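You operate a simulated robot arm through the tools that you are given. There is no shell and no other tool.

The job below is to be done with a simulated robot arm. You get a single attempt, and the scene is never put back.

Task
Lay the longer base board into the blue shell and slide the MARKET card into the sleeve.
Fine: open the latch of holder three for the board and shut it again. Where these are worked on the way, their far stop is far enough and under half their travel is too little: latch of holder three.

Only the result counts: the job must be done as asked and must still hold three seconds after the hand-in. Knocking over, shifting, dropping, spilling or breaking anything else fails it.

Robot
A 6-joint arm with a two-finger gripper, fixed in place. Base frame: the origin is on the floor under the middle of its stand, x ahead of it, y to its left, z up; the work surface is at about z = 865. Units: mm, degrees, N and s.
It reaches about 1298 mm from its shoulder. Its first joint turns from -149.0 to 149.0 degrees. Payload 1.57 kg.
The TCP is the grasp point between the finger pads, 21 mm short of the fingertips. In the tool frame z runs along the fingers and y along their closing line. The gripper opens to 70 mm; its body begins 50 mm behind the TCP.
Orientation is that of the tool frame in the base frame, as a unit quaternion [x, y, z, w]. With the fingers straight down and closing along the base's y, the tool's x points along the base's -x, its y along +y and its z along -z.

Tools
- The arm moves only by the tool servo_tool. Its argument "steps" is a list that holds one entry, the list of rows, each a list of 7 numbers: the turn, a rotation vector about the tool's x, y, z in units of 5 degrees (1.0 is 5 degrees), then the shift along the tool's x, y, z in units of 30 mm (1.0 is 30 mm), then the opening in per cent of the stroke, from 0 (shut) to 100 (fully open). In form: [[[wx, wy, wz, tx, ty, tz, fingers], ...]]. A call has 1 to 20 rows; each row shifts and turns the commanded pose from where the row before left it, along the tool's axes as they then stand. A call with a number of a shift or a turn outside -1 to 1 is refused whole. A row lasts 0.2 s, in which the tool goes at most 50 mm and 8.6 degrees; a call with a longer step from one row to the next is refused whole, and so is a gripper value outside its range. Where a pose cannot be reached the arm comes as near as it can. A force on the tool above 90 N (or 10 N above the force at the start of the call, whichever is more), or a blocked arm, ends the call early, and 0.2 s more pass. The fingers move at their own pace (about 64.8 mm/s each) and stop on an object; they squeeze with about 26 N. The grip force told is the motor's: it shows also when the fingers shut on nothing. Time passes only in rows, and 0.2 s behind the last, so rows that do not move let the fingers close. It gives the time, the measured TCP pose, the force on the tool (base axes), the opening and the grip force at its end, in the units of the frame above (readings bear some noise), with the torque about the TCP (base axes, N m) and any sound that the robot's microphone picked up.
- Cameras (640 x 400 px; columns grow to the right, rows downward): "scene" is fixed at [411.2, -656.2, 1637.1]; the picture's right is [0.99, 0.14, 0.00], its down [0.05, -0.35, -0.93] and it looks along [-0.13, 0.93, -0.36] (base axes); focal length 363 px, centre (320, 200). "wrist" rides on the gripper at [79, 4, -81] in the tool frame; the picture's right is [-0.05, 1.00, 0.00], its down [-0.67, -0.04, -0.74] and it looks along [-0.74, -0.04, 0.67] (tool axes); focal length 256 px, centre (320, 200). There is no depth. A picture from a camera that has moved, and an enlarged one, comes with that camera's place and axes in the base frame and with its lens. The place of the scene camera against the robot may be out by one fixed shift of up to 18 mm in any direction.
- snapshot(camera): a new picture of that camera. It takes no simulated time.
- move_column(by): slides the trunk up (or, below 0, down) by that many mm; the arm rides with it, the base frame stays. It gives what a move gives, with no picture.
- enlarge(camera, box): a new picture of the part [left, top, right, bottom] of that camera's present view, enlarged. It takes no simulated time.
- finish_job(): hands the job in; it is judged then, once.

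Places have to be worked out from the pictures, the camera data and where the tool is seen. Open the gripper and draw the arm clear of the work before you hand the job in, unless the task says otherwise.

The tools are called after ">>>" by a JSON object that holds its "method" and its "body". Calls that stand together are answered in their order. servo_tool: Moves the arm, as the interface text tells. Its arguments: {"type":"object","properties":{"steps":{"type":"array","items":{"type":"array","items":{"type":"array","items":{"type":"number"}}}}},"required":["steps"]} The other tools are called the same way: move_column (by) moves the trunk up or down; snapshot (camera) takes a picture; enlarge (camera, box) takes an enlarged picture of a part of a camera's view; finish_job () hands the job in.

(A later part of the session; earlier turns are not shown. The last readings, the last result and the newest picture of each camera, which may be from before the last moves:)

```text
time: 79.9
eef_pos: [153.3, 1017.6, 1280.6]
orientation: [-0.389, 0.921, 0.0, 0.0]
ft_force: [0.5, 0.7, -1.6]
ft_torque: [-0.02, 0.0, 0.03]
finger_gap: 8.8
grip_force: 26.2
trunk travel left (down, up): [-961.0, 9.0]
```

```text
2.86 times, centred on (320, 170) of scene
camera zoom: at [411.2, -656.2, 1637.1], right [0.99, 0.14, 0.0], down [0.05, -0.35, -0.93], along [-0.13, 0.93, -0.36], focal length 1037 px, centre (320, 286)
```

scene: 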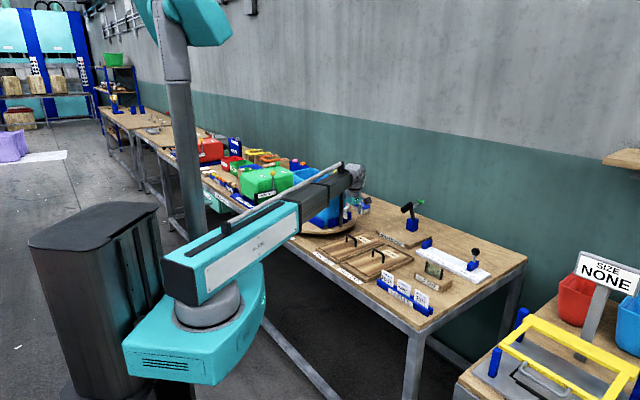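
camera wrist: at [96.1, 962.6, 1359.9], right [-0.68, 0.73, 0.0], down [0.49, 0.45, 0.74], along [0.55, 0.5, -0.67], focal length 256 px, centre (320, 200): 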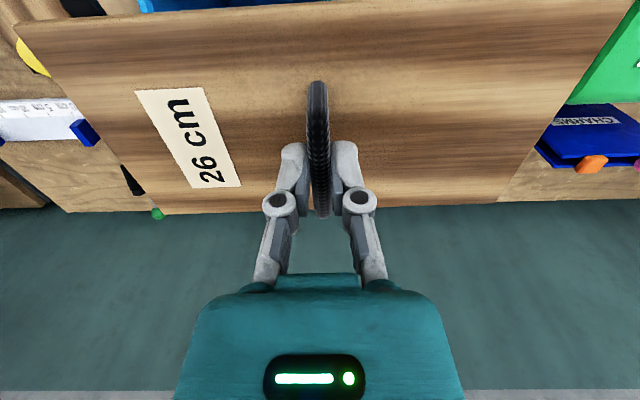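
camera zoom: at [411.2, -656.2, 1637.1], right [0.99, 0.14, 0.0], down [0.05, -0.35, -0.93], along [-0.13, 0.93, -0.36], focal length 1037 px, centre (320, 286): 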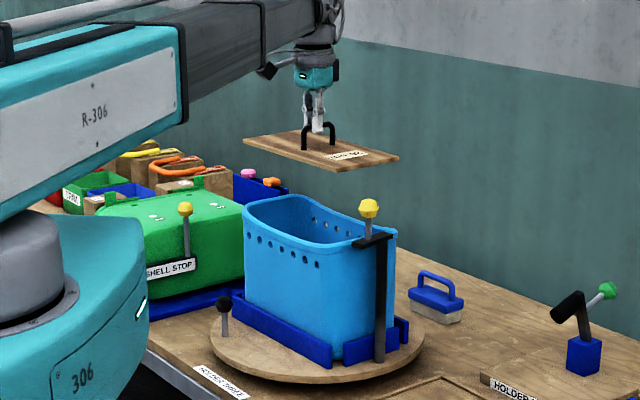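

At the shell with yaw right; the camera-derived TCP is 2.3 mm too far along +l, so I correct that and lower 90 mm to just above the rim for a check.

>>> {"method": "servo_tool", "body": {"steps": [[[0, 0, 0, 0, -0.076, 0, 0], [0, 0, 0, 0, 0, 0, 0]]]}}

>>> {"method": "move_column", "body": {"by": -90}}

>>> {"method": "snapshot", "body": {"camera": "wrist"}}

>>> {"method": "enlarge", "body": {"camera": "scene", "box": [280, 140, 380, 202]}}

>>> {"method": "enlarge", "body": {"camera": "wrist", "box": [0, 0, 640, 120]}}

```text
time: 80.5
eef_pos: [155.9, 1015.5, 1279.2]
orientation: [-0.39, 0.921, 0.0, 0.0]
ft_force: [-0.4, 0.0, -0.8]
ft_torque: [-0.05, 0.0, -0.03]
finger_gap: 8.9
grip_force: 25.9
trunk travel left (down, up): [-961.0, 9.0]
```

```text
time: 81.7
eef_pos: [155.1, 1014.1, 1189.4]
orientation: [-0.39, 0.921, 0.0, 0.001]
ft_force: [-0.5, -0.3, -1.2]
ft_torque: [0.0, 0.02, 0.01]
finger_gap: 8.6
grip_force: 25.9
trunk travel left (down, up): [-871.0, 99.0]
```

```text
taken
camera wrist: at [98.0, 960.2, 1270.2], right [-0.68, 0.73, 0.0], down [0.49, 0.45, 0.74], along [0.55, 0.51, -0.67], focal length 256 px, centre (320, 200)
```

wrist: 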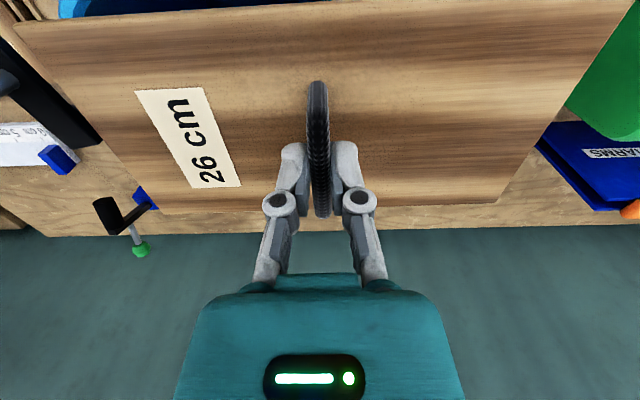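

```text
6.40 times, centred on (330, 171) of scene
camera zoom: at [411.2, -656.2, 1637.1], right [0.99, 0.14, 0.0], down [0.05, -0.35, -0.93], along [-0.13, 0.93, -0.36], focal length 2323 px, centre (256, 386)
```

zoom: 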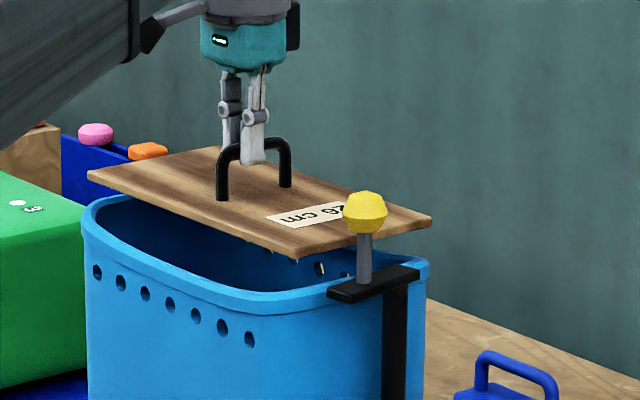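

```text
1.00 times, centred on (320, 60) of wrist (not enlarged: the box is as wide or as high as the picture)
camera zoom: at [98.0, 960.2, 1270.2], right [-0.68, 0.73, 0.0], down [0.49, 0.45, 0.74], along [0.55, 0.51, -0.67], focal length 256 px, centre (320, 340)
```

zoom: 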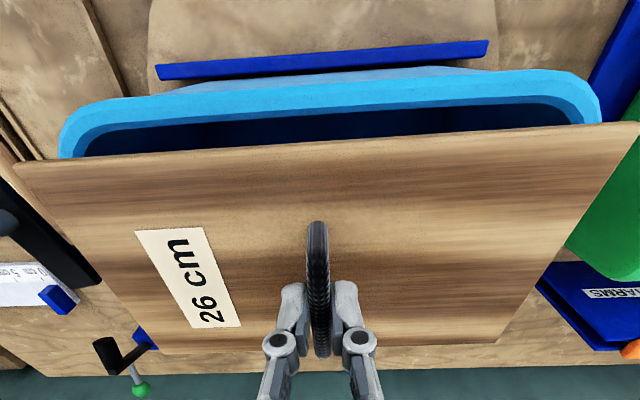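

The enlarged view even shows past the top edge of the picture: the near rim is visible next to the board. I zoom on both ends for accurate alignment.

>>> {"method": "enlarge", "body": {"camera": "wrist", "box": [0, 0, 220, 2]}}

>>> {"method": "enlarge", "body": {"camera": "wrist", "box": [210, 0, 430, 2]}}

>>> {"method": "enlarge", "body": {"camera": "wrist", "box": [420, 0, 640, 2]}}

```text
2.91 times, centred on (110, 1) of wrist
camera zoom: at [98.0, 960.2, 1270.2], right [-0.68, 0.73, 0.0], down [0.49, 0.45, 0.74], along [0.55, 0.51, -0.67], focal length 745 px, centre (931, 779)
```

zoom: 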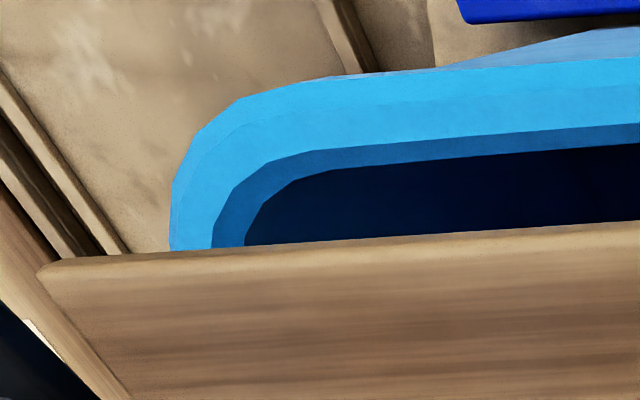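

```text
2.91 times, centred on (320, 1) of wrist
camera zoom: at [98.0, 960.2, 1270.2], right [-0.68, 0.73, 0.0], down [0.49, 0.45, 0.74], along [0.55, 0.51, -0.67], focal length 745 px, centre (320, 779)
```

zoom: 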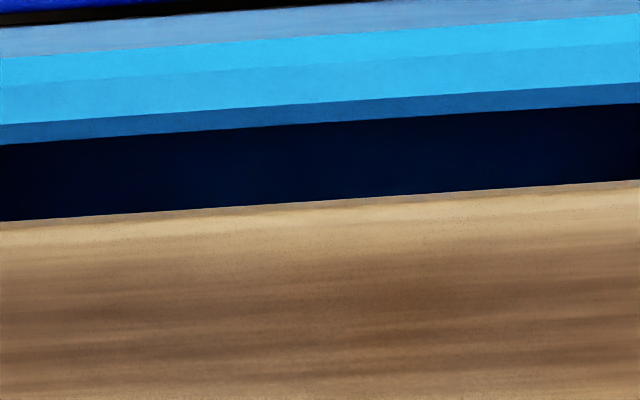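

```text
2.91 times, centred on (530, 1) of wrist
camera zoom: at [98.0, 960.2, 1270.2], right [-0.68, 0.73, 0.0], down [0.49, 0.45, 0.74], along [0.55, 0.51, -0.67], focal length 745 px, centre (-291, 779)
```

zoom: 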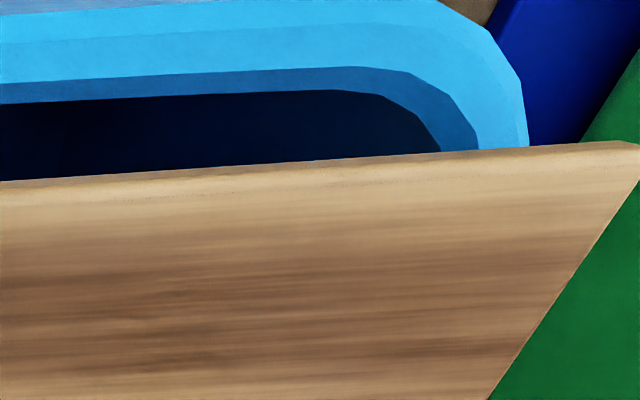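

Board and rim are parallel; the board needs about 1.7 mm along +l to be centred, and is within 1 mm across. I apply that and lower 40 mm so it begins to enter.

>>> {"method": "servo_tool", "body": {"steps": [[[0, 0, 0, 0, 0.057, 0, 0], [0, 0, 0, 0, 0, 0, 0]]]}}

>>> {"method": "move_column", "body": {"by": -25}}

>>> {"method": "move_column", "body": {"by": -10}}

>>> {"method": "enlarge", "body": {"camera": "wrist", "box": [0, 0, 640, 120]}}

>>> {"method": "enlarge", "body": {"camera": "scene", "box": [280, 140, 380, 202]}}

```text
time: 82.3
eef_pos: [154.7, 1017.8, 1189.3]
orientation: [-0.388, 0.921, 0.001, 0.0]
ft_force: [-0.6, -0.3, -2.4]
ft_torque: [0.0, 0.02, -0.02]
finger_gap: 8.7
grip_force: 26.2
trunk travel left (down, up): [-871.0, 99.0]
```

```text
time: 83.0
eef_pos: [153.7, 1016.9, 1163.8]
orientation: [-0.39, 0.921, 0.0, 0.001]
ft_force: [0.0, -0.6, -0.4]
ft_torque: [-0.02, 0.01, -0.01]
finger_gap: 8.7
grip_force: 26.3
trunk travel left (down, up): [-846.0, 124.0]
```

```text
time: 83.6
eef_pos: [155.2, 1016.5, 1153.8]
orientation: [-0.388, 0.922, -0.001, 0.0]
ft_force: [-0.7, 0.0, -1.3]
ft_torque: [0.01, -0.03, 0.0]
finger_gap: 8.9
grip_force: 26.1
trunk travel left (down, up): [-836.0, 134.0]
```

```text
1.00 times, centred on (320, 60) of wrist (not enlarged: the box is as wide or as high as the picture)
camera zoom: at [96.8, 961.4, 1235.1], right [-0.68, 0.73, 0.0], down [0.49, 0.45, 0.74], along [0.55, 0.51, -0.67], focal length 256 px, centre (320, 340)
```

zoom: 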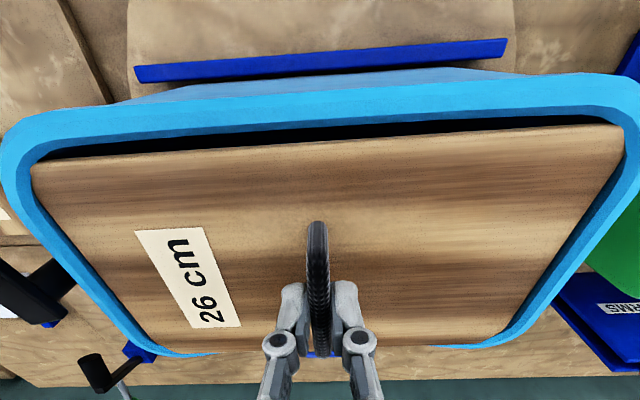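

```text
6.40 times, centred on (330, 171) of scene
camera zoom: at [411.2, -656.2, 1637.1], right [0.99, 0.14, 0.0], down [0.05, -0.35, -0.93], along [-0.13, 0.93, -0.36], focal length 2323 px, centre (256, 386)
```

zoom: 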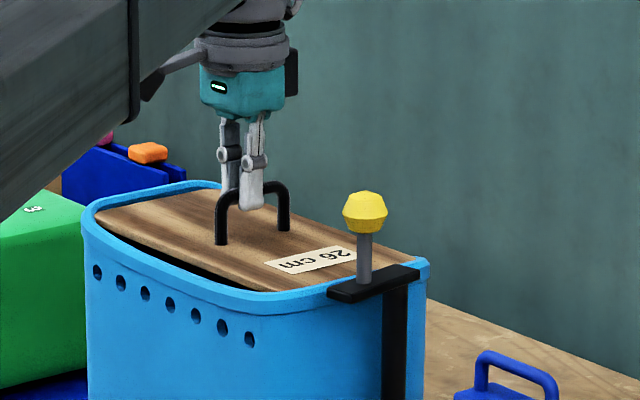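

The board is now at the rim level and looks well centred. I zoom at all sides to check the gaps before going in.

>>> {"method": "enlarge", "body": {"camera": "wrist", "box": [0, 0, 200, 120]}}

>>> {"method": "enlarge", "body": {"camera": "wrist", "box": [440, 0, 640, 120]}}

>>> {"method": "enlarge", "body": {"camera": "wrist", "box": [60, 120, 260, 240]}}

>>> {"method": "enlarge", "body": {"camera": "wrist", "box": [400, 120, 600, 240]}}

```text
3.20 times, centred on (100, 60) of wrist
camera zoom: at [96.8, 961.4, 1235.1], right [-0.68, 0.73, 0.0], down [0.49, 0.45, 0.74], along [0.55, 0.51, -0.67], focal length 819 px, centre (1024, 648)
```

zoom: 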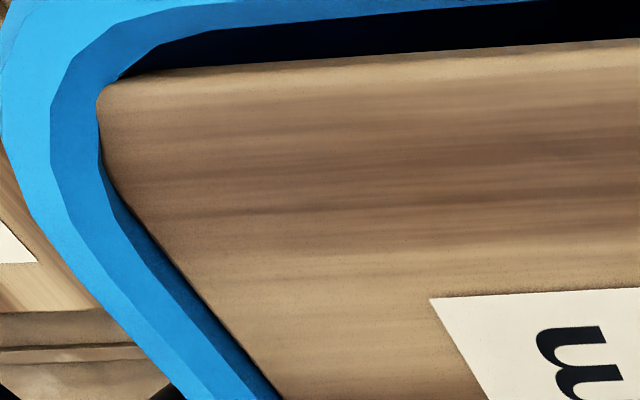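

```text
3.20 times, centred on (540, 60) of wrist
camera zoom: at [96.8, 961.4, 1235.1], right [-0.68, 0.73, 0.0], down [0.49, 0.45, 0.74], along [0.55, 0.51, -0.67], focal length 819 px, centre (-384, 648)
```

zoom: 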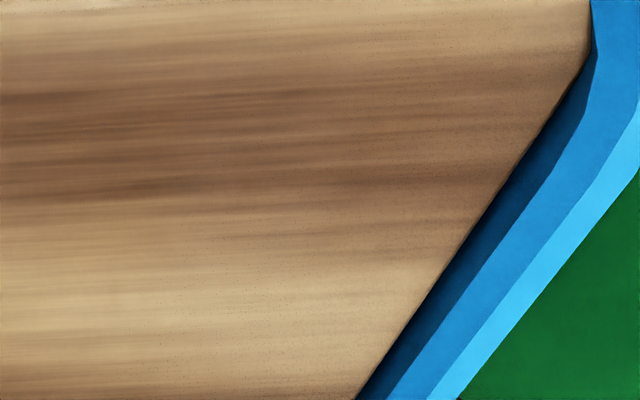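

```text
3.20 times, centred on (160, 180) of wrist
camera zoom: at [96.8, 961.4, 1235.1], right [-0.68, 0.73, 0.0], down [0.49, 0.45, 0.74], along [0.55, 0.51, -0.67], focal length 819 px, centre (832, 264)
```

zoom: 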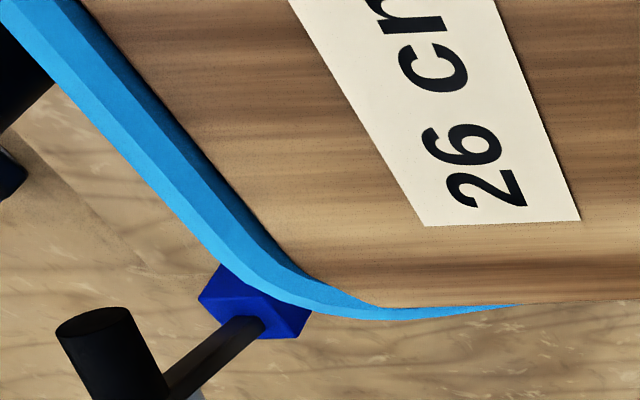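

```text
3.20 times, centred on (500, 180) of wrist
camera zoom: at [96.8, 961.4, 1235.1], right [-0.68, 0.73, 0.0], down [0.49, 0.45, 0.74], along [0.55, 0.51, -0.67], focal length 819 px, centre (-256, 264)
```

zoom: 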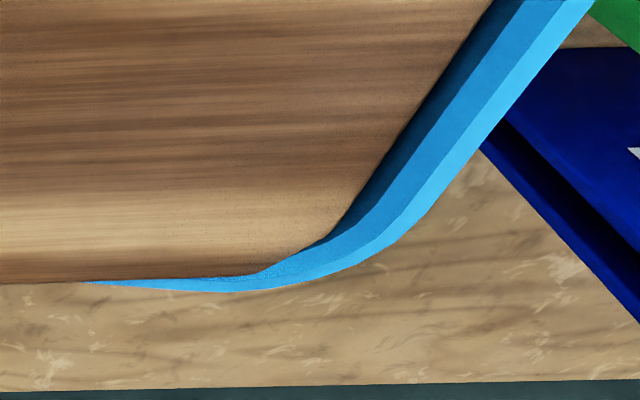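

Gaps show the shell centre about 1 mm further along +ty; across it's balanced. I make that shift and lower in small steps, watching the force.

>>> {"method": "servo_tool", "body": {"steps": [[[0, 0, 0, 0.01, 0.033, 0, 0], [0, 0, 0, 0, 0, 0, 0]]]}}

>>> {"method": "move_column", "body": {"by": -8}}

>>> {"method": "move_column", "body": {"by": -8}}

>>> {"method": "move_column", "body": {"by": -8}}

>>> {"method": "enlarge", "body": {"camera": "wrist", "box": [0, 0, 640, 120]}}

```text
time: 84.2
eef_pos: [154.3, 1017.2, 1154.1]
orientation: [-0.389, 0.921, 0.0, -0.001]
ft_force: [-0.9, -0.8, -0.7]
ft_torque: [-0.01, -0.03, 0.0]
finger_gap: 8.6
grip_force: 26.3
trunk travel left (down, up): [-836.0, 134.0]
```

```text
time: 84.8
eef_pos: [153.3, 1016.8, 1145.8]
orientation: [-0.389, 0.921, 0.0, -0.001]
ft_force: [0.3, 0.2, -1.5]
ft_torque: [0.01, 0.01, -0.01]
finger_gap: 8.6
grip_force: 25.9
trunk travel left (down, up): [-828.0, 142.0]
```

```text
time: 85.4
eef_pos: [152.6, 1016.0, 1138.7]
orientation: [-0.389, 0.921, 0.0, 0.0]
ft_force: [-0.4, -0.3, -1.6]
ft_torque: [-0.03, 0.01, 0.01]
finger_gap: 8.7
grip_force: 26.4
trunk travel left (down, up): [-820.0, 150.0]
```

```text
time: 85.9
eef_pos: [153.9, 1016.0, 1130.9]
orientation: [-0.389, 0.921, 0.0, 0.0]
ft_force: [-0.1, 0.1, -1.4]
ft_torque: [-0.03, 0.05, 0.02]
finger_gap: 8.9
grip_force: 26.3
trunk travel left (down, up): [-812.0, 158.0]
```

```text
1.00 times, centred on (320, 60) of wrist (not enlarged: the box is as wide or as high as the picture)
camera zoom: at [95.9, 961.9, 1211.1], right [-0.68, 0.73, 0.0], down [0.49, 0.45, 0.74], along [0.55, 0.51, -0.67], focal length 256 px, centre (320, 340)
```

zoom: 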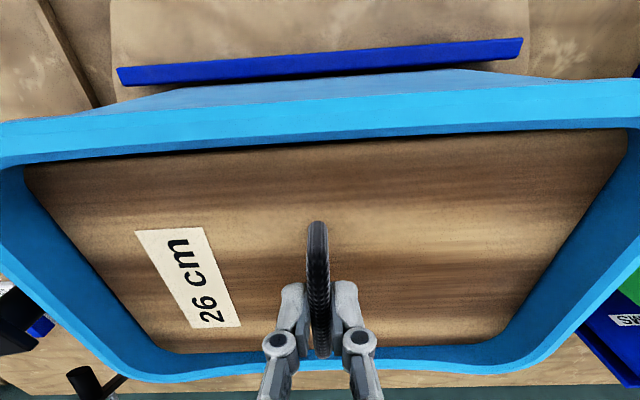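

The board is inside the shell with no contact force. I continue lowering in 15 mm steps with force checks.

>>> {"method": "move_column", "body": {"by": -15}}

>>> {"method": "move_column", "body": {"by": -15}}

>>> {"method": "move_column", "body": {"by": -15}}

>>> {"method": "move_column", "body": {"by": -15}}

>>> {"method": "enlarge", "body": {"camera": "wrist", "box": [0, 0, 640, 120]}}

>>> {"method": "enlarge", "body": {"camera": "scene", "box": [270, 120, 390, 240]}}

```text
time: 86.6
eef_pos: [153.6, 1016.6, 1115.7]
orientation: [-0.389, 0.921, 0.0, 0.0]
ft_force: [-0.3, -0.7, -0.6]
ft_torque: [-0.04, 0.01, -0.02]
finger_gap: 8.6
grip_force: 25.9
trunk travel left (down, up): [-797.0, 173.0]
```

```text
time: 87.2
eef_pos: [153.7, 1016.6, 1099.1]
orientation: [-0.389, 0.921, 0.0, 0.0]
ft_force: [-0.1, -0.4, -1.2]
ft_torque: [-0.01, 0.02, -0.03]
finger_gap: 8.9
grip_force: 25.7
trunk travel left (down, up): [-782.0, 188.0]
```

```text
time: 87.8
eef_pos: [153.5, 1016.9, 1084.8]
orientation: [-0.389, 0.921, 0.0, 0.0]
ft_force: [0.9, -0.5, -1.3]
ft_torque: [0.0, 0.02, 0.0]
finger_gap: 8.7
grip_force: 25.9
trunk travel left (down, up): [-767.0, 203.0]
```

```text
time: 88.5
eef_pos: [153.9, 1016.4, 1070.7]
orientation: [-0.389, 0.921, 0.001, 0.0]
ft_force: [-0.3, 0.0, -1.6]
ft_torque: [-0.01, 0.01, 0.02]
finger_gap: 8.8
grip_force: 26.5
trunk travel left (down, up): [-752.0, 218.0]
```

```text
1.00 times, centred on (320, 60) of wrist (not enlarged: the box is as wide or as high as the picture)
camera zoom: at [95.9, 961.8, 1151.1], right [-0.68, 0.73, 0.0], down [0.49, 0.45, 0.74], along [0.55, 0.51, -0.67], focal length 256 px, centre (320, 340)
```

zoom: 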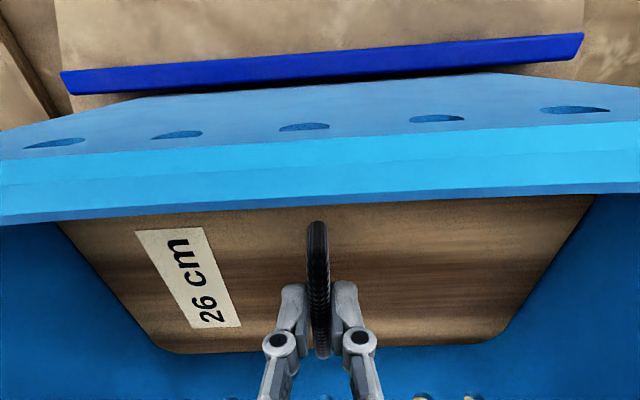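

```text
3.33 times, centred on (330, 180) of scene
camera zoom: at [411.2, -656.2, 1637.1], right [0.99, 0.14, 0.0], down [0.05, -0.35, -0.93], along [-0.13, 0.93, -0.36], focal length 1210 px, centre (287, 267)
```

zoom: 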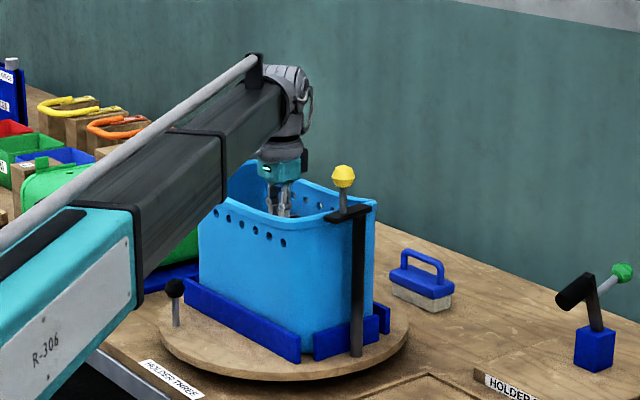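

No contact so far; the board is about 80 mm deep. The camera body nears the rim's height soon, so I continue with smaller steps, watching the force.

>>> {"method": "move_column", "body": {"by": -15}}

>>> {"method": "move_column", "body": {"by": -12}}

>>> {"method": "snapshot", "body": {"camera": "wrist"}}

>>> {"method": "enlarge", "body": {"camera": "scene", "box": [290, 140, 370, 190]}}

```text
time: 89.1
eef_pos: [154.5, 1016.1, 1054.6]
orientation: [-0.389, 0.921, 0.0, 0.0]
ft_force: [-0.4, -0.3, -0.4]
ft_torque: [0.02, 0.04, -0.03]
finger_gap: 8.5
grip_force: 25.8
trunk travel left (down, up): [-737.0, 233.0]
```

```text
time: 89.7
eef_pos: [153.6, 1016.6, 1043.3]
orientation: [-0.389, 0.921, 0.0, 0.0]
ft_force: [-0.1, -0.7, -1.2]
ft_torque: [-0.03, 0.0, -0.03]
finger_gap: 8.6
grip_force: 26.1
trunk travel left (down, up): [-725.0, 245.0]
```

```text
taken
camera wrist: at [95.9, 961.8, 1124.1], right [-0.68, 0.73, 0.0], down [0.49, 0.45, 0.74], along [0.55, 0.51, -0.67], focal length 256 px, centre (320, 200)
```

wrist: 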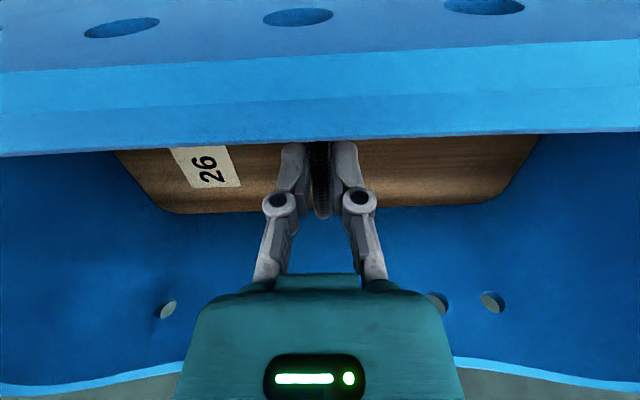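

```text
8.00 times, centred on (330, 165) of scene
camera zoom: at [411.2, -656.2, 1637.1], right [0.99, 0.14, 0.0], down [0.05, -0.35, -0.93], along [-0.13, 0.93, -0.36], focal length 2903 px, centre (240, 480)
```

zoom: 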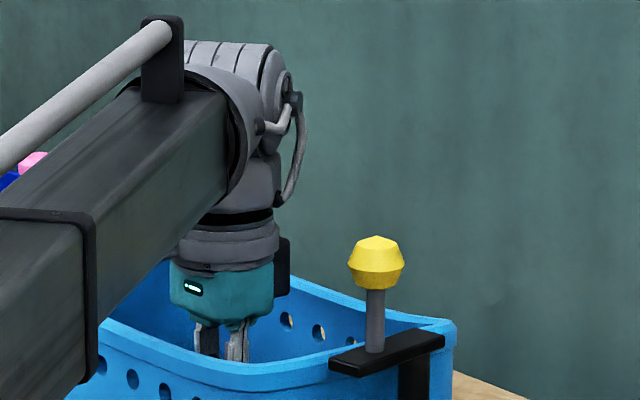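

Still only the board's weight shows. I keep lowering in 5 mm steps with force checks.

>>> {"method": "move_column", "body": {"by": -6}}

>>> {"method": "move_column", "body": {"by": -6}}

>>> {"method": "move_column", "body": {"by": -5}}

>>> {"method": "snapshot", "body": {"camera": "wrist"}}

>>> {"method": "enlarge", "body": {"camera": "scene", "box": [290, 140, 370, 190]}}

```text
time: 90.2
eef_pos: [152.6, 1016.5, 1036.3]
orientation: [-0.39, 0.921, 0.0, -0.001]
ft_force: [-0.6, 0.2, -0.8]
ft_torque: [-0.03, 0.0, -0.01]
finger_gap: 8.8
grip_force: 26.1
trunk travel left (down, up): [-719.0, 251.0]
```

```text
time: 90.8
eef_pos: [153.1, 1016.7, 1031.4]
orientation: [-0.388, 0.922, 0.001, 0.0]
ft_force: [0.2, 0.6, -1.3]
ft_torque: [-0.03, 0.01, -0.01]
finger_gap: 8.7
grip_force: 25.9
trunk travel left (down, up): [-713.0, 257.0]
```

```text
time: 91.3
eef_pos: [153.4, 1016.9, 1025.6]
orientation: [-0.389, 0.921, 0.0, 0.0]
ft_force: [1.0, -0.1, -0.1]
ft_torque: [-0.02, 0.02, -0.02]
finger_gap: 8.8
grip_force: 26.1
trunk travel left (down, up): [-708.0, 262.0]
```

```text
taken
camera wrist: at [96.0, 961.9, 1107.1], right [-0.68, 0.73, 0.0], down [0.49, 0.45, 0.74], along [0.55, 0.51, -0.67], focal length 256 px, centre (320, 200)
```

wrist: 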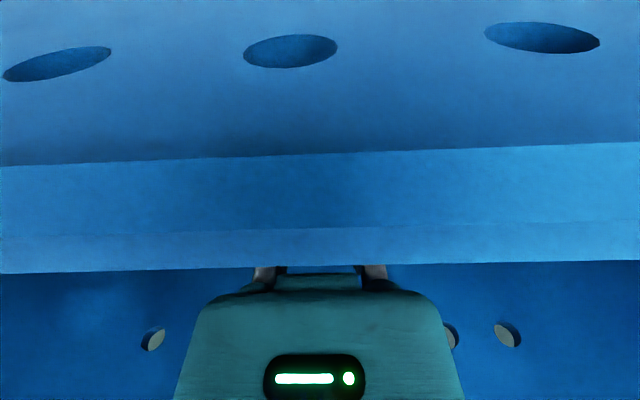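

```text
8.00 times, centred on (330, 165) of scene
camera zoom: at [411.2, -656.2, 1637.1], right [0.99, 0.14, 0.0], down [0.05, -0.35, -0.93], along [-0.13, 0.93, -0.36], focal length 2903 px, centre (240, 480)
```

zoom: 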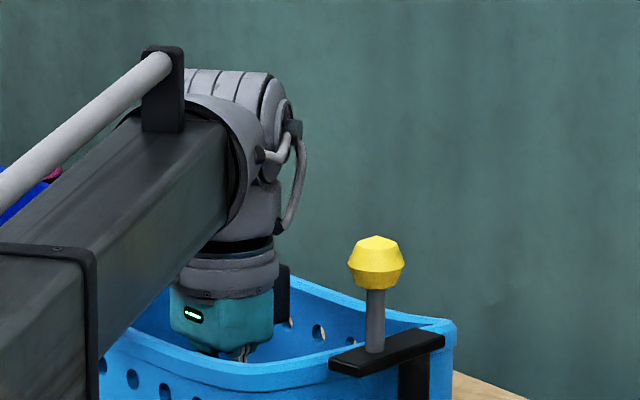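

The camera is passing just outside the near wall, and the force is still nil. I continue with 5 mm steps.

>>> {"method": "move_column", "body": {"by": -5}}

>>> {"method": "move_column", "body": {"by": -5}}

>>> {"method": "move_column", "body": {"by": -5}}

>>> {"method": "enlarge", "body": {"camera": "scene", "box": [290, 140, 370, 190]}}

```text
time: 91.9
eef_pos: [152.9, 1016.5, 1020.9]
orientation: [-0.389, 0.921, -0.001, 0.0]
ft_force: [1.0, 0.0, -1.1]
ft_torque: [-0.02, 0.02, 0.01]
finger_gap: 8.7
grip_force: 26.4
trunk travel left (down, up): [-703.0, 267.0]
```

```text
time: 92.4
eef_pos: [154.1, 1017.0, 1015.5]
orientation: [-0.389, 0.921, 0.0, 0.0]
ft_force: [-0.1, 0.1, -1.5]
ft_torque: [0.0, 0.01, -0.02]
finger_gap: 8.5
grip_force: 26.0
trunk travel left (down, up): [-698.0, 272.0]
```

```text
time: 93.0
eef_pos: [152.0, 1017.4, 1012.3]
orientation: [-0.389, 0.921, 0.0, 0.0]
ft_force: [0.4, -0.1, -2.2]
ft_torque: [-0.04, -0.01, -0.02]
finger_gap: 8.4
grip_force: 25.9
trunk travel left (down, up): [-693.0, 277.0]
```

```text
8.00 times, centred on (330, 165) of scene
camera zoom: at [411.2, -656.2, 1637.1], right [0.99, 0.14, 0.0], down [0.05, -0.35, -0.93], along [-0.13, 0.93, -0.36], focal length 2903 px, centre (240, 480)
```

zoom: 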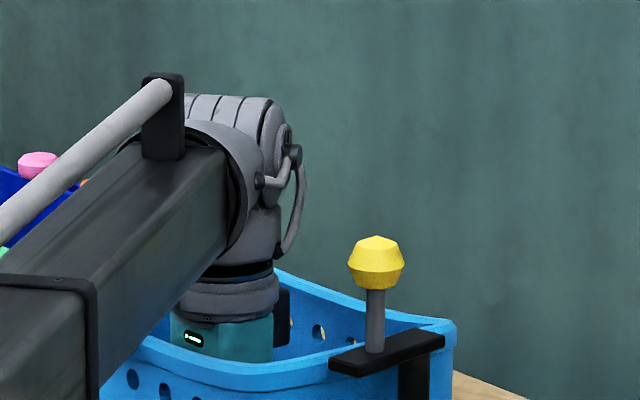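

Still no contact. I go on in 4–5 mm steps through the height where the camera bracket meets the rim.

>>> {"method": "move_column", "body": {"by": -4}}

>>> {"method": "move_column", "body": {"by": -4}}

>>> {"method": "move_column", "body": {"by": -4}}

>>> {"method": "move_column", "body": {"by": -4}}

>>> {"method": "enlarge", "body": {"camera": "scene", "box": [290, 140, 370, 190]}}

```text
time: 93.5
eef_pos: [153.8, 1016.8, 1005.6]
orientation: [-0.389, 0.921, 0.0, 0.0]
ft_force: [0.6, -0.2, -0.9]
ft_torque: [-0.01, 0.02, 0.01]
finger_gap: 8.7
grip_force: 25.9
trunk travel left (down, up): [-689.0, 281.0]
```

```text
time: 94.0
eef_pos: [152.1, 1014.3, 1006.5]
orientation: [-0.389, 0.921, 0.001, 0.0]
ft_force: [-1.0, 3.0, 29.2]
ft_torque: [-1.64, 1.38, -0.15]
finger_gap: 8.5
grip_force: 25.6
trunk travel left (down, up): [-685.0, 285.0]
```

```text
time: 94.5
eef_pos: [152.3, 1011.2, 1004.2]
orientation: [-0.389, 0.921, 0.002, 0.0]
ft_force: [-3.0, 4.2, 65.5]
ft_torque: [-3.22, 2.83, -0.14]
finger_gap: 8.7
grip_force: 25.7
trunk travel left (down, up): [-681.0, 289.0]
```

```text
time: 95.0
eef_pos: [150.3, 1010.0, 1005.3]
orientation: [-0.389, 0.921, 0.003, -0.003]
ft_force: [0.0, 1.6, 80.2]
ft_torque: [-3.41, 3.69, 0.23]
finger_gap: 8.9
grip_force: 25.9
trunk travel left (down, up): [-678.0, 292.0]
stopped: the force on the tool passed its limit at 95 N (the readings are from after the stop); the commanded pose is now the measured one
```

```text
8.00 times, centred on (330, 165) of scene
camera zoom: at [411.2, -656.2, 1637.1], right [0.99, 0.14, 0.0], down [0.05, -0.35, -0.93], along [-0.13, 0.93, -0.36], focal length 2903 px, centre (240, 480)
```

zoom: 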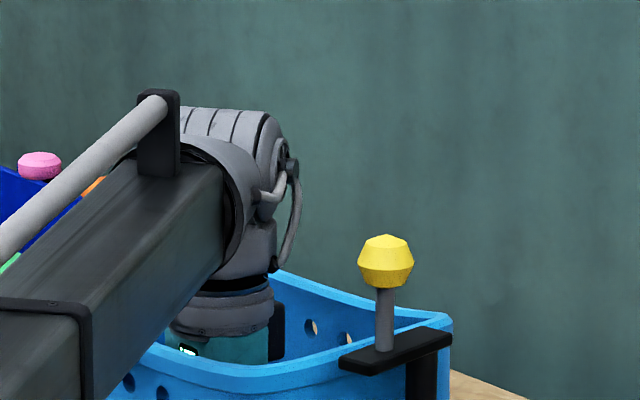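

Contact: the camera bracket has met the near rim (80 N, about 63 mm to the robot side of the TCP). I back up right away.

>>> {"method": "move_column", "body": {"by": 14}}

>>> {"method": "enlarge", "body": {"camera": "scene", "box": [270, 150, 390, 240]}}

>>> {"method": "snapshot", "body": {"camera": "wrist"}}

```text
time: 95.6
eef_pos: [153.1, 1017.2, 1009.4]
orientation: [-0.389, 0.921, 0.0, -0.001]
ft_force: [0.4, -0.4, -1.6]
ft_torque: [-0.02, 0.02, 0.01]
finger_gap: 8.8
grip_force: 25.4
trunk travel left (down, up): [-692.0, 278.0]
```

```text
4.44 times, centred on (330, 195) of scene
camera zoom: at [411.2, -656.2, 1637.1], right [0.99, 0.14, 0.0], down [0.05, -0.35, -0.93], along [-0.13, 0.93, -0.36], focal length 1613 px, centre (276, 222)
```

zoom: 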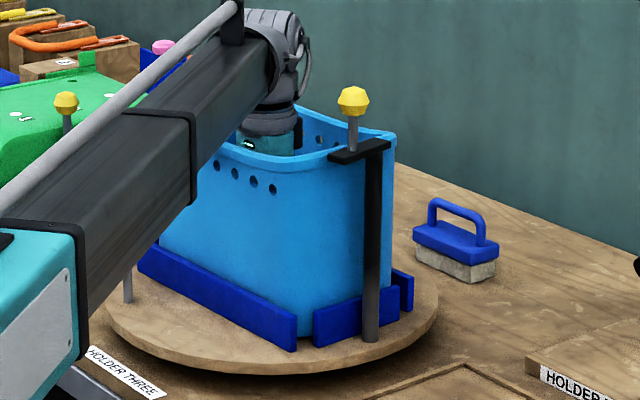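

```text
taken
camera wrist: at [95.3, 962.4, 1091.0], right [-0.68, 0.73, 0.0], down [0.49, 0.45, 0.74], along [0.55, 0.51, -0.67], focal length 256 px, centre (320, 200)
```

wrist: 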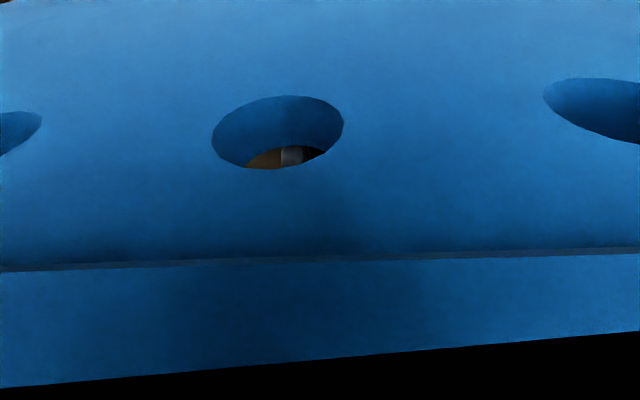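

The pressure is gone and nothing was displaced beyond a slight turntable turn. The bracket limits me to TCP z≈1006, so the board's underside hangs about 45 mm over the shell floor, confined on all sides; I go down 3 mm more and check the force before releasing.

>>> {"method": "move_column", "body": {"by": -3}}

```text
time: 96.1
eef_pos: [152.6, 1016.8, 1009.8]
orientation: [-0.39, 0.921, -0.001, -0.001]
ft_force: [-1.0, -0.3, -0.8]
ft_torque: [0.01, 0.01, 0.0]
finger_gap: 9.1
grip_force: 26.1
trunk travel left (down, up): [-689.0, 281.0]
```

Force is only the board's weight. I open the gripper to let the board settle onto the shell floor, holding still.

>>> {"method": "servo_tool", "body": {"steps": [[[0, 0, 0, 0, 0, 0, 100], [0, 0, 0, 0, 0, 0, 100], [0, 0, 0, 0, 0, 0, 100], [0, 0, 0, 0, 0, 0, 100]]]}}

>>> {"method": "move_column", "body": {"by": 60}}

>>> {"method": "snapshot", "body": {"camera": "wrist"}}

```text
time: 97.1
eef_pos: [152.3, 1016.0, 1009.1]
orientation: [-0.389, 0.921, -0.001, -0.001]
ft_force: [-0.5, 0.4, 0.1]
ft_torque: [0.0, 0.01, 0.0]
finger_gap: 69.9
grip_force: 0.1
trunk travel left (down, up): [-689.0, 281.0]
```

```text
time: 98.1
eef_pos: [152.2, 1018.0, 1067.8]
orientation: [-0.389, 0.921, 0.0, -0.002]
ft_force: [0.0, 0.3, 0.5]
ft_torque: [0.02, -0.02, 0.01]
finger_gap: 70.1
grip_force: 0.1
trunk travel left (down, up): [-749.0, 221.0]
```

```text
taken
camera wrist: at [95.2, 962.3, 1148.9], right [-0.68, 0.73, 0.0], down [0.49, 0.46, 0.74], along [0.54, 0.5, -0.67], focal length 256 px, centre (320, 200)
```

wrist: 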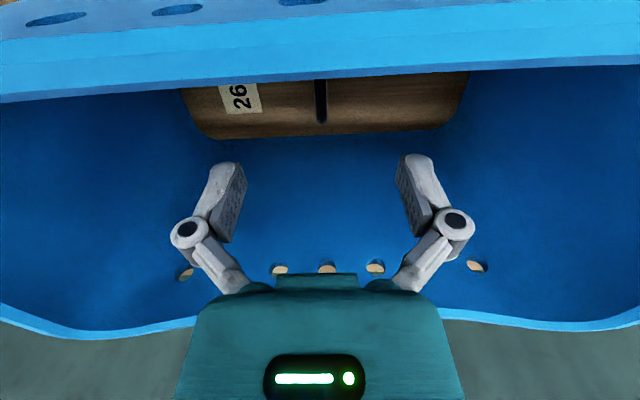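

The board seems to lie flat on the shell floor. I raise to travel height and look from above to confirm.

>>> {"method": "move_column", "body": {"by": 210}}

>>> {"method": "servo_tool", "body": {"steps": [[[0, 1, 0, 0.4, 0, 0, 100], [0, 1, 0, 0.4, 0, 0, 100], [0, 1, 0, 0.4, 0, 0, 100], [0, 1, 0, 0.4, 0, 0, 100], [0, 1, 0, 0.4, 0, 0, 100], [0, 0, 0, 0, 0, 0, 100]]]}}

>>> {"method": "enlarge", "body": {"camera": "wrist", "box": [0, 0, 640, 120]}}

>>> {"method": "enlarge", "body": {"camera": "scene", "box": [270, 150, 390, 240]}}

```text
time: 100.4
eef_pos: [152.6, 1016.2, 1276.9]
orientation: [-0.389, 0.921, 0.0, -0.001]
ft_force: [0.7, -0.4, -0.5]
ft_torque: [0.0, 0.02, 0.0]
finger_gap: 70.0
grip_force: 0.2
trunk travel left (down, up): [-959.0, 11.0]
```

```text
time: 101.8
eef_pos: [110.8, 974.6, 1296.0]
orientation: [-0.38, 0.899, -0.086, -0.202]
ft_force: [-0.1, -0.3, 0.2]
ft_torque: [0.0, 0.02, -0.01]
finger_gap: 70.1
grip_force: 0.1
out of reach, approached as far as the arm can: row 3, 5
trunk travel left (down, up): [-959.0, 11.0]
```

```text
1.00 times, centred on (320, 60) of wrist (not enlarged: the box is as wide or as high as the picture)
camera zoom: at [83.1, 950.2, 1402.7], right [-0.68, 0.73, -0.02], down [0.67, 0.64, 0.39], along [0.3, 0.25, -0.92], focal length 256 px, centre (320, 340)
```

zoom: 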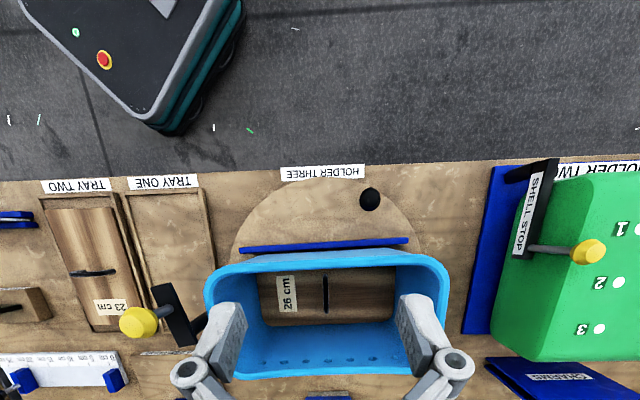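

```text
4.44 times, centred on (330, 195) of scene
camera zoom: at [411.2, -656.2, 1637.1], right [0.99, 0.14, 0.0], down [0.05, -0.35, -0.93], along [-0.13, 0.93, -0.36], focal length 1613 px, centre (276, 222)
```

zoom: 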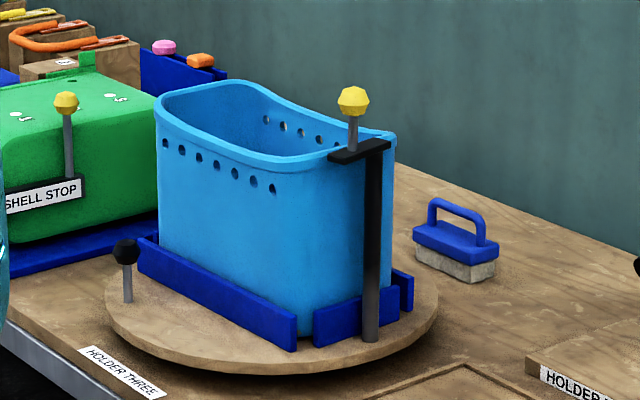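

The board lies in the shell. I enlarge to check that it is flat and then plan shutting the latch.

>>> {"method": "enlarge", "body": {"camera": "wrist", "box": [190, 90, 470, 250]}}

```text
2.29 times, centred on (330, 170) of wrist
camera zoom: at [83.1, 950.2, 1402.7], right [-0.68, 0.73, -0.02], down [0.67, 0.64, 0.39], along [0.3, 0.25, -0.92], focal length 585 px, centre (297, 269)
```

zoom: 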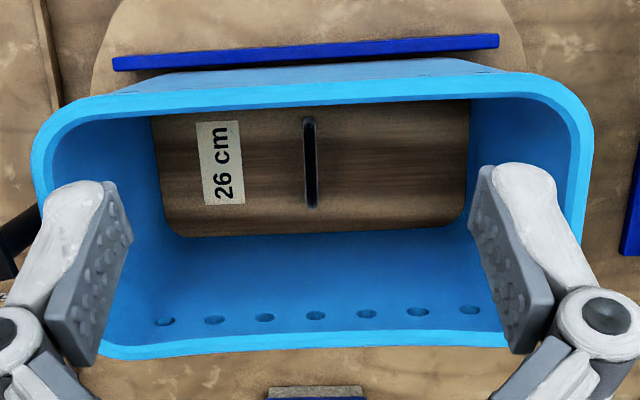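

The board lies flat in the shell. Now I turn the tool (about -191°) to the bar's open direction to grip the latch over its pivot again and shut it.

>>> {"method": "servo_tool", "body": {"steps": [[[0, -1, 0, 0, 0, 0, 100], [0, -1, 0, 0, 0, 0, 100], [0, -1, 0, 0, 0, 0, 100], [0, -1, 0, 0, 0, 0, 100], [0, -1, 0, 0, 0, 0, 100], [0, 0, -1, 0, 0, 0, 100], [0, 0, -1, 0, 0, 0, 100], [0, 0, -1, 0, 0, 0, 100], [0, 0, -1, 0, 0, 0, 100], [0, 0, -1, 0, 0, 0, 100], [0, 0, -1, 0, 0, 0, 100], [0, 0, -1, 0, 0, 0, 100], [0, 0, -1, 0, 0, 0, 100], [0, 0, -1, 0, 0, 0, 100], [0, 0, -1, 0, 0, 0, 100], [0, 0, -1, 0, 0, 0, 100], [0, 0, -1, 0, 0, 0, 100], [0, 0, -1, 0, 0, 0, 100], [0, 0, -1, 0, 0, 0, 100], [0, 0, -1, 0, 0, 0, 100]]]}}

>>> {"method": "servo_tool", "body": {"steps": [[[0, 0, -1, 0, 0, 0, 100], [0, 0, -1, 0, 0, 0, 100], [0, 0, -1, 0, 0, 0, 100], [0, 0, -1, 0, 0, 0, 100], [0, 0, -1, 0, 0, 0, 100], [0, 0, -1, 0, 0, 0, 100], [0, 0, -1, 0, 0, 0, 100], [0, 0, -1, 0, 0, 0, 100], [0, 0, -1, 0, 0, 0, 100], [0, 0, -1, 0, 0, 0, 100], [0, 0, -1, 0, 0, 0, 100], [0, 0, -1, 0, 0, 0, 100], [0, 0, -1, 0, 0, 0, 100], [0, 0, -1, 0, 0, 0, 100], [0, 0, -1, 0, 0, 0, 100], [0, 0, -1, 0, 0, 0, 100], [0, 0, -1, 0, 0, 0, 100], [0, 0, -1, 0, 0, 0, 100], [0, 0, -1, 0, 0, 0, 100], [0, 0, -1, 0, 0, 0, 100]]]}}

>>> {"method": "servo_tool", "body": {"steps": [[[0, 0, -1, 0, 0, 0, 100], [0, 0, -1, 0, 0, 0, 100], [0, 0, -1, 0, 0, 0, 100], [0, 0, -0.14, 0, 0, 0, 100], [0, 0, 0, 0.18, 0.86, 0, 100], [0, 0, 0, 0.18, 0.86, 0, 100], [0, 0, 0, 0.18, 0.86, 0, 100], [0, 0, 0, 0.18, 0.86, 0, 100], [0, 0, 0, 0.18, 0.86, 0, 100], [0, 0, 0, 0.18, 0.86, 0, 100], [0, 0, 0, 0.18, 0.86, 0, 100], [0, 0, 0, 0, 0, 0, 100]]]}}

>>> {"method": "enlarge", "body": {"camera": "wrist", "box": [0, 0, 640, 120]}}

>>> {"method": "enlarge", "body": {"camera": "wrist", "box": [240, 0, 400, 100]}}

```text
time: 106.0
eef_pos: [111.0, 974.5, 1278.2]
orientation: [0.871, -0.492, -0.001, 0.0]
ft_force: [-1.2, -0.1, 0.3]
ft_torque: [0.02, 0.0, 0.02]
finger_gap: 69.9
grip_force: 0.1
out of reach, approached as far as the arm can: row 1, 2, 3, 5
trunk travel left (down, up): [-959.0, 11.0]
```

```text
time: 110.2
eef_pos: [111.8, 974.5, 1278.9]
orientation: [0.937, 0.35, -0.002, 0.0]
ft_force: [0.4, -0.8, 0.0]
ft_torque: [0.01, 0.01, -0.02]
finger_gap: 70.1
grip_force: 0.0
trunk travel left (down, up): [-959.0, 11.0]
```

```text
time: 112.8
eef_pos: [284.4, 906.6, 1278.7]
orientation: [0.88, 0.474, -0.001, 0.0]
ft_force: [-0.3, -0.3, -0.1]
ft_torque: [-0.02, 0.03, -0.01]
finger_gap: 70.1
grip_force: 0.1
trunk travel left (down, up): [-959.0, 11.0]
```

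```text
1.00 times, centred on (320, 60) of wrist (not enlarged: the box is as wide or as high as the picture)
camera zoom: at [331.4, 970.0, 1358.5], right [0.8, -0.59, 0.0], down [-0.39, -0.53, 0.75], along [-0.44, -0.6, -0.66], focal length 256 px, centre (320, 340)
```

zoom: 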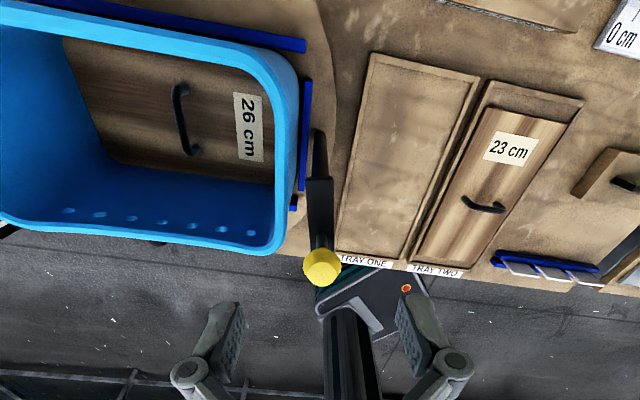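

```text
4.00 times, centred on (320, 50) of wrist
camera zoom: at [331.4, 970.0, 1358.5], right [0.8, -0.59, 0.0], down [-0.39, -0.53, 0.75], along [-0.44, -0.6, -0.66], focal length 1024 px, centre (320, 800)
```

zoom: 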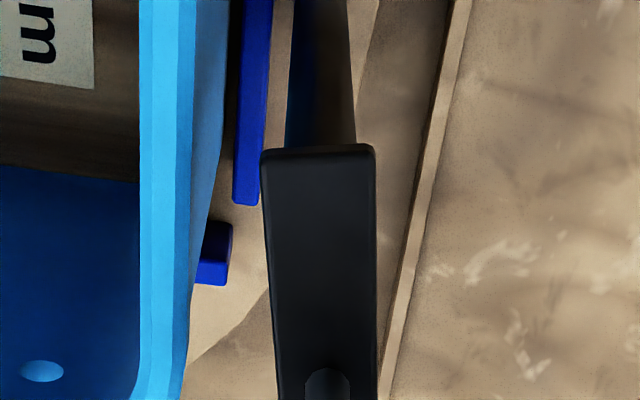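

The view shows the board flat in the shell and the bar centred under the tool (0.2 mm, 0.3°). I lean the tool 10° away from the knob and lower to just above the bar.

>>> {"method": "servo_tool", "body": {"steps": [[[0, -1, 0, 0, 0, 0, 100], [0, -1, 0, 0, 0, 0, 100], [0, 0, 0, 0, 0, 0, 100]]]}}

>>> {"method": "move_column", "body": {"by": -115}}

>>> {"method": "snapshot", "body": {"camera": "wrist"}}

>>> {"method": "enlarge", "body": {"camera": "scene", "box": [310, 130, 390, 190]}}

```text
time: 113.6
eef_pos: [283.1, 904.9, 1282.2]
orientation: [0.877, 0.472, -0.08, 0.041]
ft_force: [-0.9, -0.4, -0.2]
ft_torque: [0.01, -0.01, 0.02]
finger_gap: 70.0
grip_force: 0.2
out of reach, approached as far as the arm can: row 2
trunk travel left (down, up): [-959.0, 11.0]
```

```text
time: 115.0
eef_pos: [282.8, 907.9, 1166.4]
orientation: [0.877, 0.472, -0.079, 0.041]
ft_force: [0.8, -0.3, -0.2]
ft_torque: [-0.02, -0.03, 0.0]
finger_gap: 70.1
grip_force: 0.1
trunk travel left (down, up): [-844.0, 126.0]
```

```text
taken
camera wrist: at [338.4, 980.4, 1231.5], right [0.8, -0.59, 0.01], down [-0.32, -0.42, 0.85], along [-0.5, -0.69, -0.52], focal length 256 px, centre (320, 200)
```

wrist: 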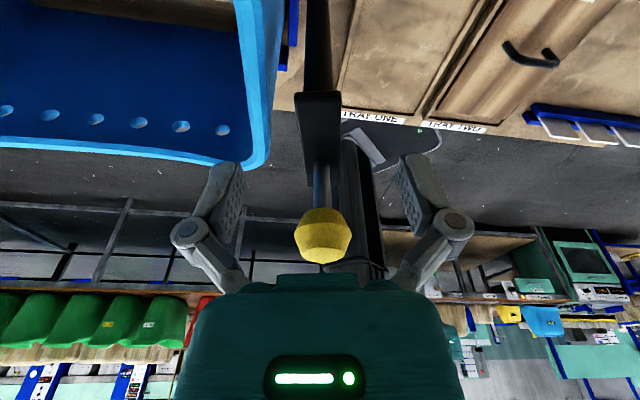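

```text
6.67 times, centred on (350, 160) of scene
camera zoom: at [411.2, -656.2, 1637.1], right [0.99, 0.14, 0.0], down [0.05, -0.35, -0.93], along [-0.13, 0.93, -0.36], focal length 2420 px, centre (120, 467)
```

zoom: 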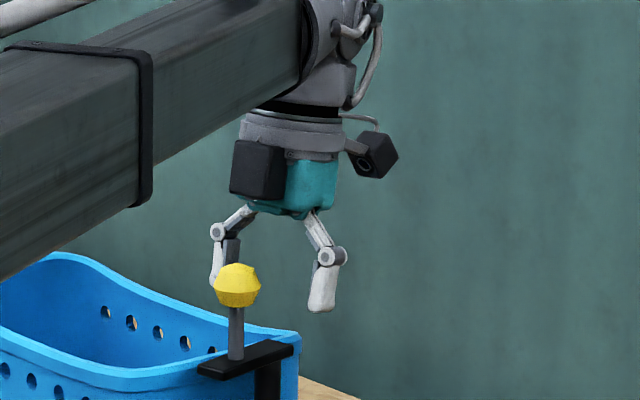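

Same geometry as before and clear. I lower the last 29 mm and close on the bar.

>>> {"method": "move_column", "body": {"by": -29}}

>>> {"method": "servo_tool", "body": {"steps": [[[0, 0, 0, 0, 0, 0, 0], [0, 0, 0, 0, 0, 0, 0], [0, 0, 0, 0, 0, 0, 0], [0, 0, 0, 0, 0, 0, 0]]]}}

>>> {"method": "enlarge", "body": {"camera": "scene", "box": [270, 150, 390, 240]}}

```text
time: 115.8
eef_pos: [283.0, 906.5, 1137.2]
orientation: [0.877, 0.472, -0.078, 0.041]
ft_force: [0.4, 0.1, -0.2]
ft_torque: [0.02, 0.01, -0.01]
finger_gap: 69.9
grip_force: 0.1
trunk travel left (down, up): [-815.0, 155.0]
```

```text
time: 116.8
eef_pos: [281.9, 906.9, 1136.9]
orientation: [0.877, 0.473, -0.079, 0.041]
ft_force: [-1.3, 2.1, 4.2]
ft_torque: [0.09, 0.06, -0.09]
finger_gap: 23.7
grip_force: 31.9
trunk travel left (down, up): [-815.0, 155.0]
```

```text
4.44 times, centred on (330, 195) of scene
camera zoom: at [411.2, -656.2, 1637.1], right [0.99, 0.14, 0.0], down [0.05, -0.35, -0.93], along [-0.13, 0.93, -0.36], focal length 1613 px, centre (276, 222)
```

zoom: 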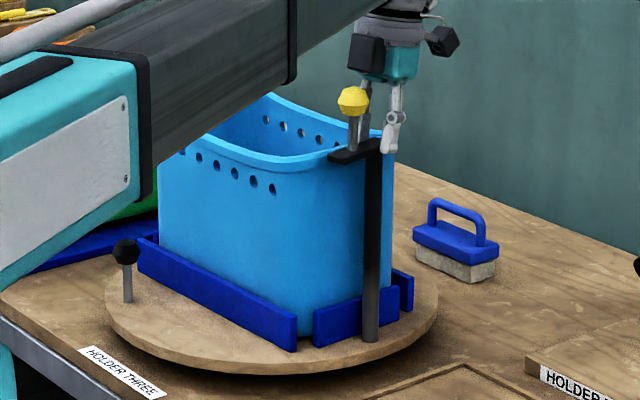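

Gripped. First I bring the turntable back by the small 1.5° it had turned, then twist the latch toward shut in stages.

>>> {"method": "servo_tool", "body": {"steps": [[[0.026, 0, 0.148, -0.069, -0.012, 0.012, 0], [0.026, 0, 0.148, -0.069, -0.012, 0.012, 0], [0, 0, 0, 0, 0, 0, 0]]]}}

>>> {"method": "enlarge", "body": {"camera": "scene", "box": [270, 150, 390, 240]}}

```text
time: 117.6
eef_pos: [279.7, 903.3, 1137.0]
orientation: [0.883, 0.46, -0.079, 0.039]
ft_force: [-0.7, 3.9, 5.1]
ft_torque: [-0.01, 0.06, 0.0]
finger_gap: 23.7
grip_force: 32.1
trunk travel left (down, up): [-815.0, 155.0]
```

```text
4.44 times, centred on (330, 195) of scene
camera zoom: at [411.2, -656.2, 1637.1], right [0.99, 0.14, 0.0], down [0.05, -0.35, -0.93], along [-0.13, 0.93, -0.36], focal length 1613 px, centre (276, 222)
```

zoom: 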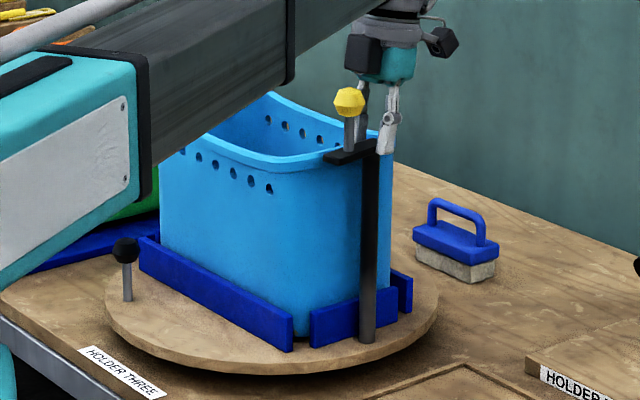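

The turntable is exactly back. Now I twist the latch shut, 45° first.

>>> {"method": "servo_tool", "body": {"steps": [[[0.174, 0, 0.985, 0, 0.008, 0, 0], [0.174, 0, 0.985, 0, 0.008, 0, 0], [0.174, 0, 0.985, 0, 0.008, 0, 0], [0.174, 0, 0.985, 0, 0.008, 0, 0], [0.174, 0, 0.985, 0, 0.008, 0, 0], [0.174, 0, 0.985, 0, 0.008, 0, 0], [0.174, 0, 0.985, 0, 0.008, 0, 0], [0.174, 0, 0.985, 0, 0.008, 0, 0], [0.174, 0, 0.985, 0, 0.008, 0, 0], [0, 0, 0, 0, 0, 0, 0]]]}}

>>> {"method": "enlarge", "body": {"camera": "scene", "box": [270, 150, 390, 240]}}

```text
time: 119.8
eef_pos: [280.0, 902.4, 1135.9]
orientation: [0.992, 0.087, -0.089, 0.008]
ft_force: [-2.3, 10.1, 11.2]
ft_torque: [0.17, 0.42, 0.0]
finger_gap: 23.8
grip_force: 31.5
trunk travel left (down, up): [-815.0, 155.0]
```

```text
4.44 times, centred on (330, 195) of scene
camera zoom: at [411.2, -656.2, 1637.1], right [0.99, 0.14, 0.0], down [0.05, -0.35, -0.93], along [-0.13, 0.93, -0.36], focal length 1613 px, centre (276, 222)
```

zoom: 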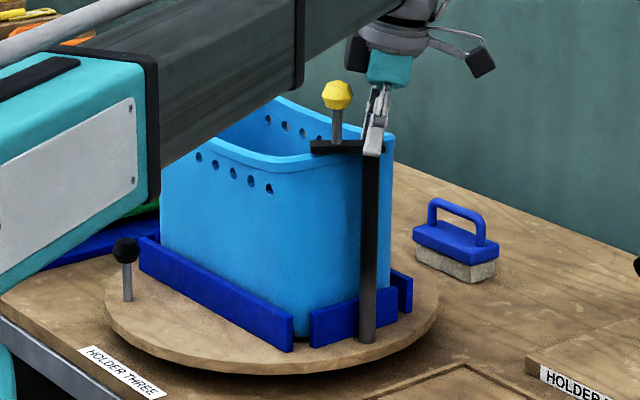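

Latch half shut; a side force of 10 N says the TCP should sit about 1 mm further in +y. I relieve that and continue 20°.

>>> {"method": "servo_tool", "body": {"steps": [[[0, 0, 0, 0, -0.033, 0, 0], [0.174, 0, 0.985, 0, 0.004, 0, 0], [0.174, 0, 0.985, 0, 0.004, 0, 0], [0.174, 0, 0.985, 0, 0.004, 0, 0], [0.174, 0, 0.985, 0, 0.004, 0, 0], [0, 0, 0, 0, 0, 0, 0]]]}}

```text
time: 121.2
eef_pos: [279.8, 902.5, 1136.9]
orientation: [0.992, -0.087, -0.088, -0.007]
ft_force: [-0.8, -1.0, 1.4]
ft_torque: [-0.02, 0.55, 0.02]
finger_gap: 23.7
grip_force: 31.7
trunk travel left (down, up): [-815.0, 155.0]
```

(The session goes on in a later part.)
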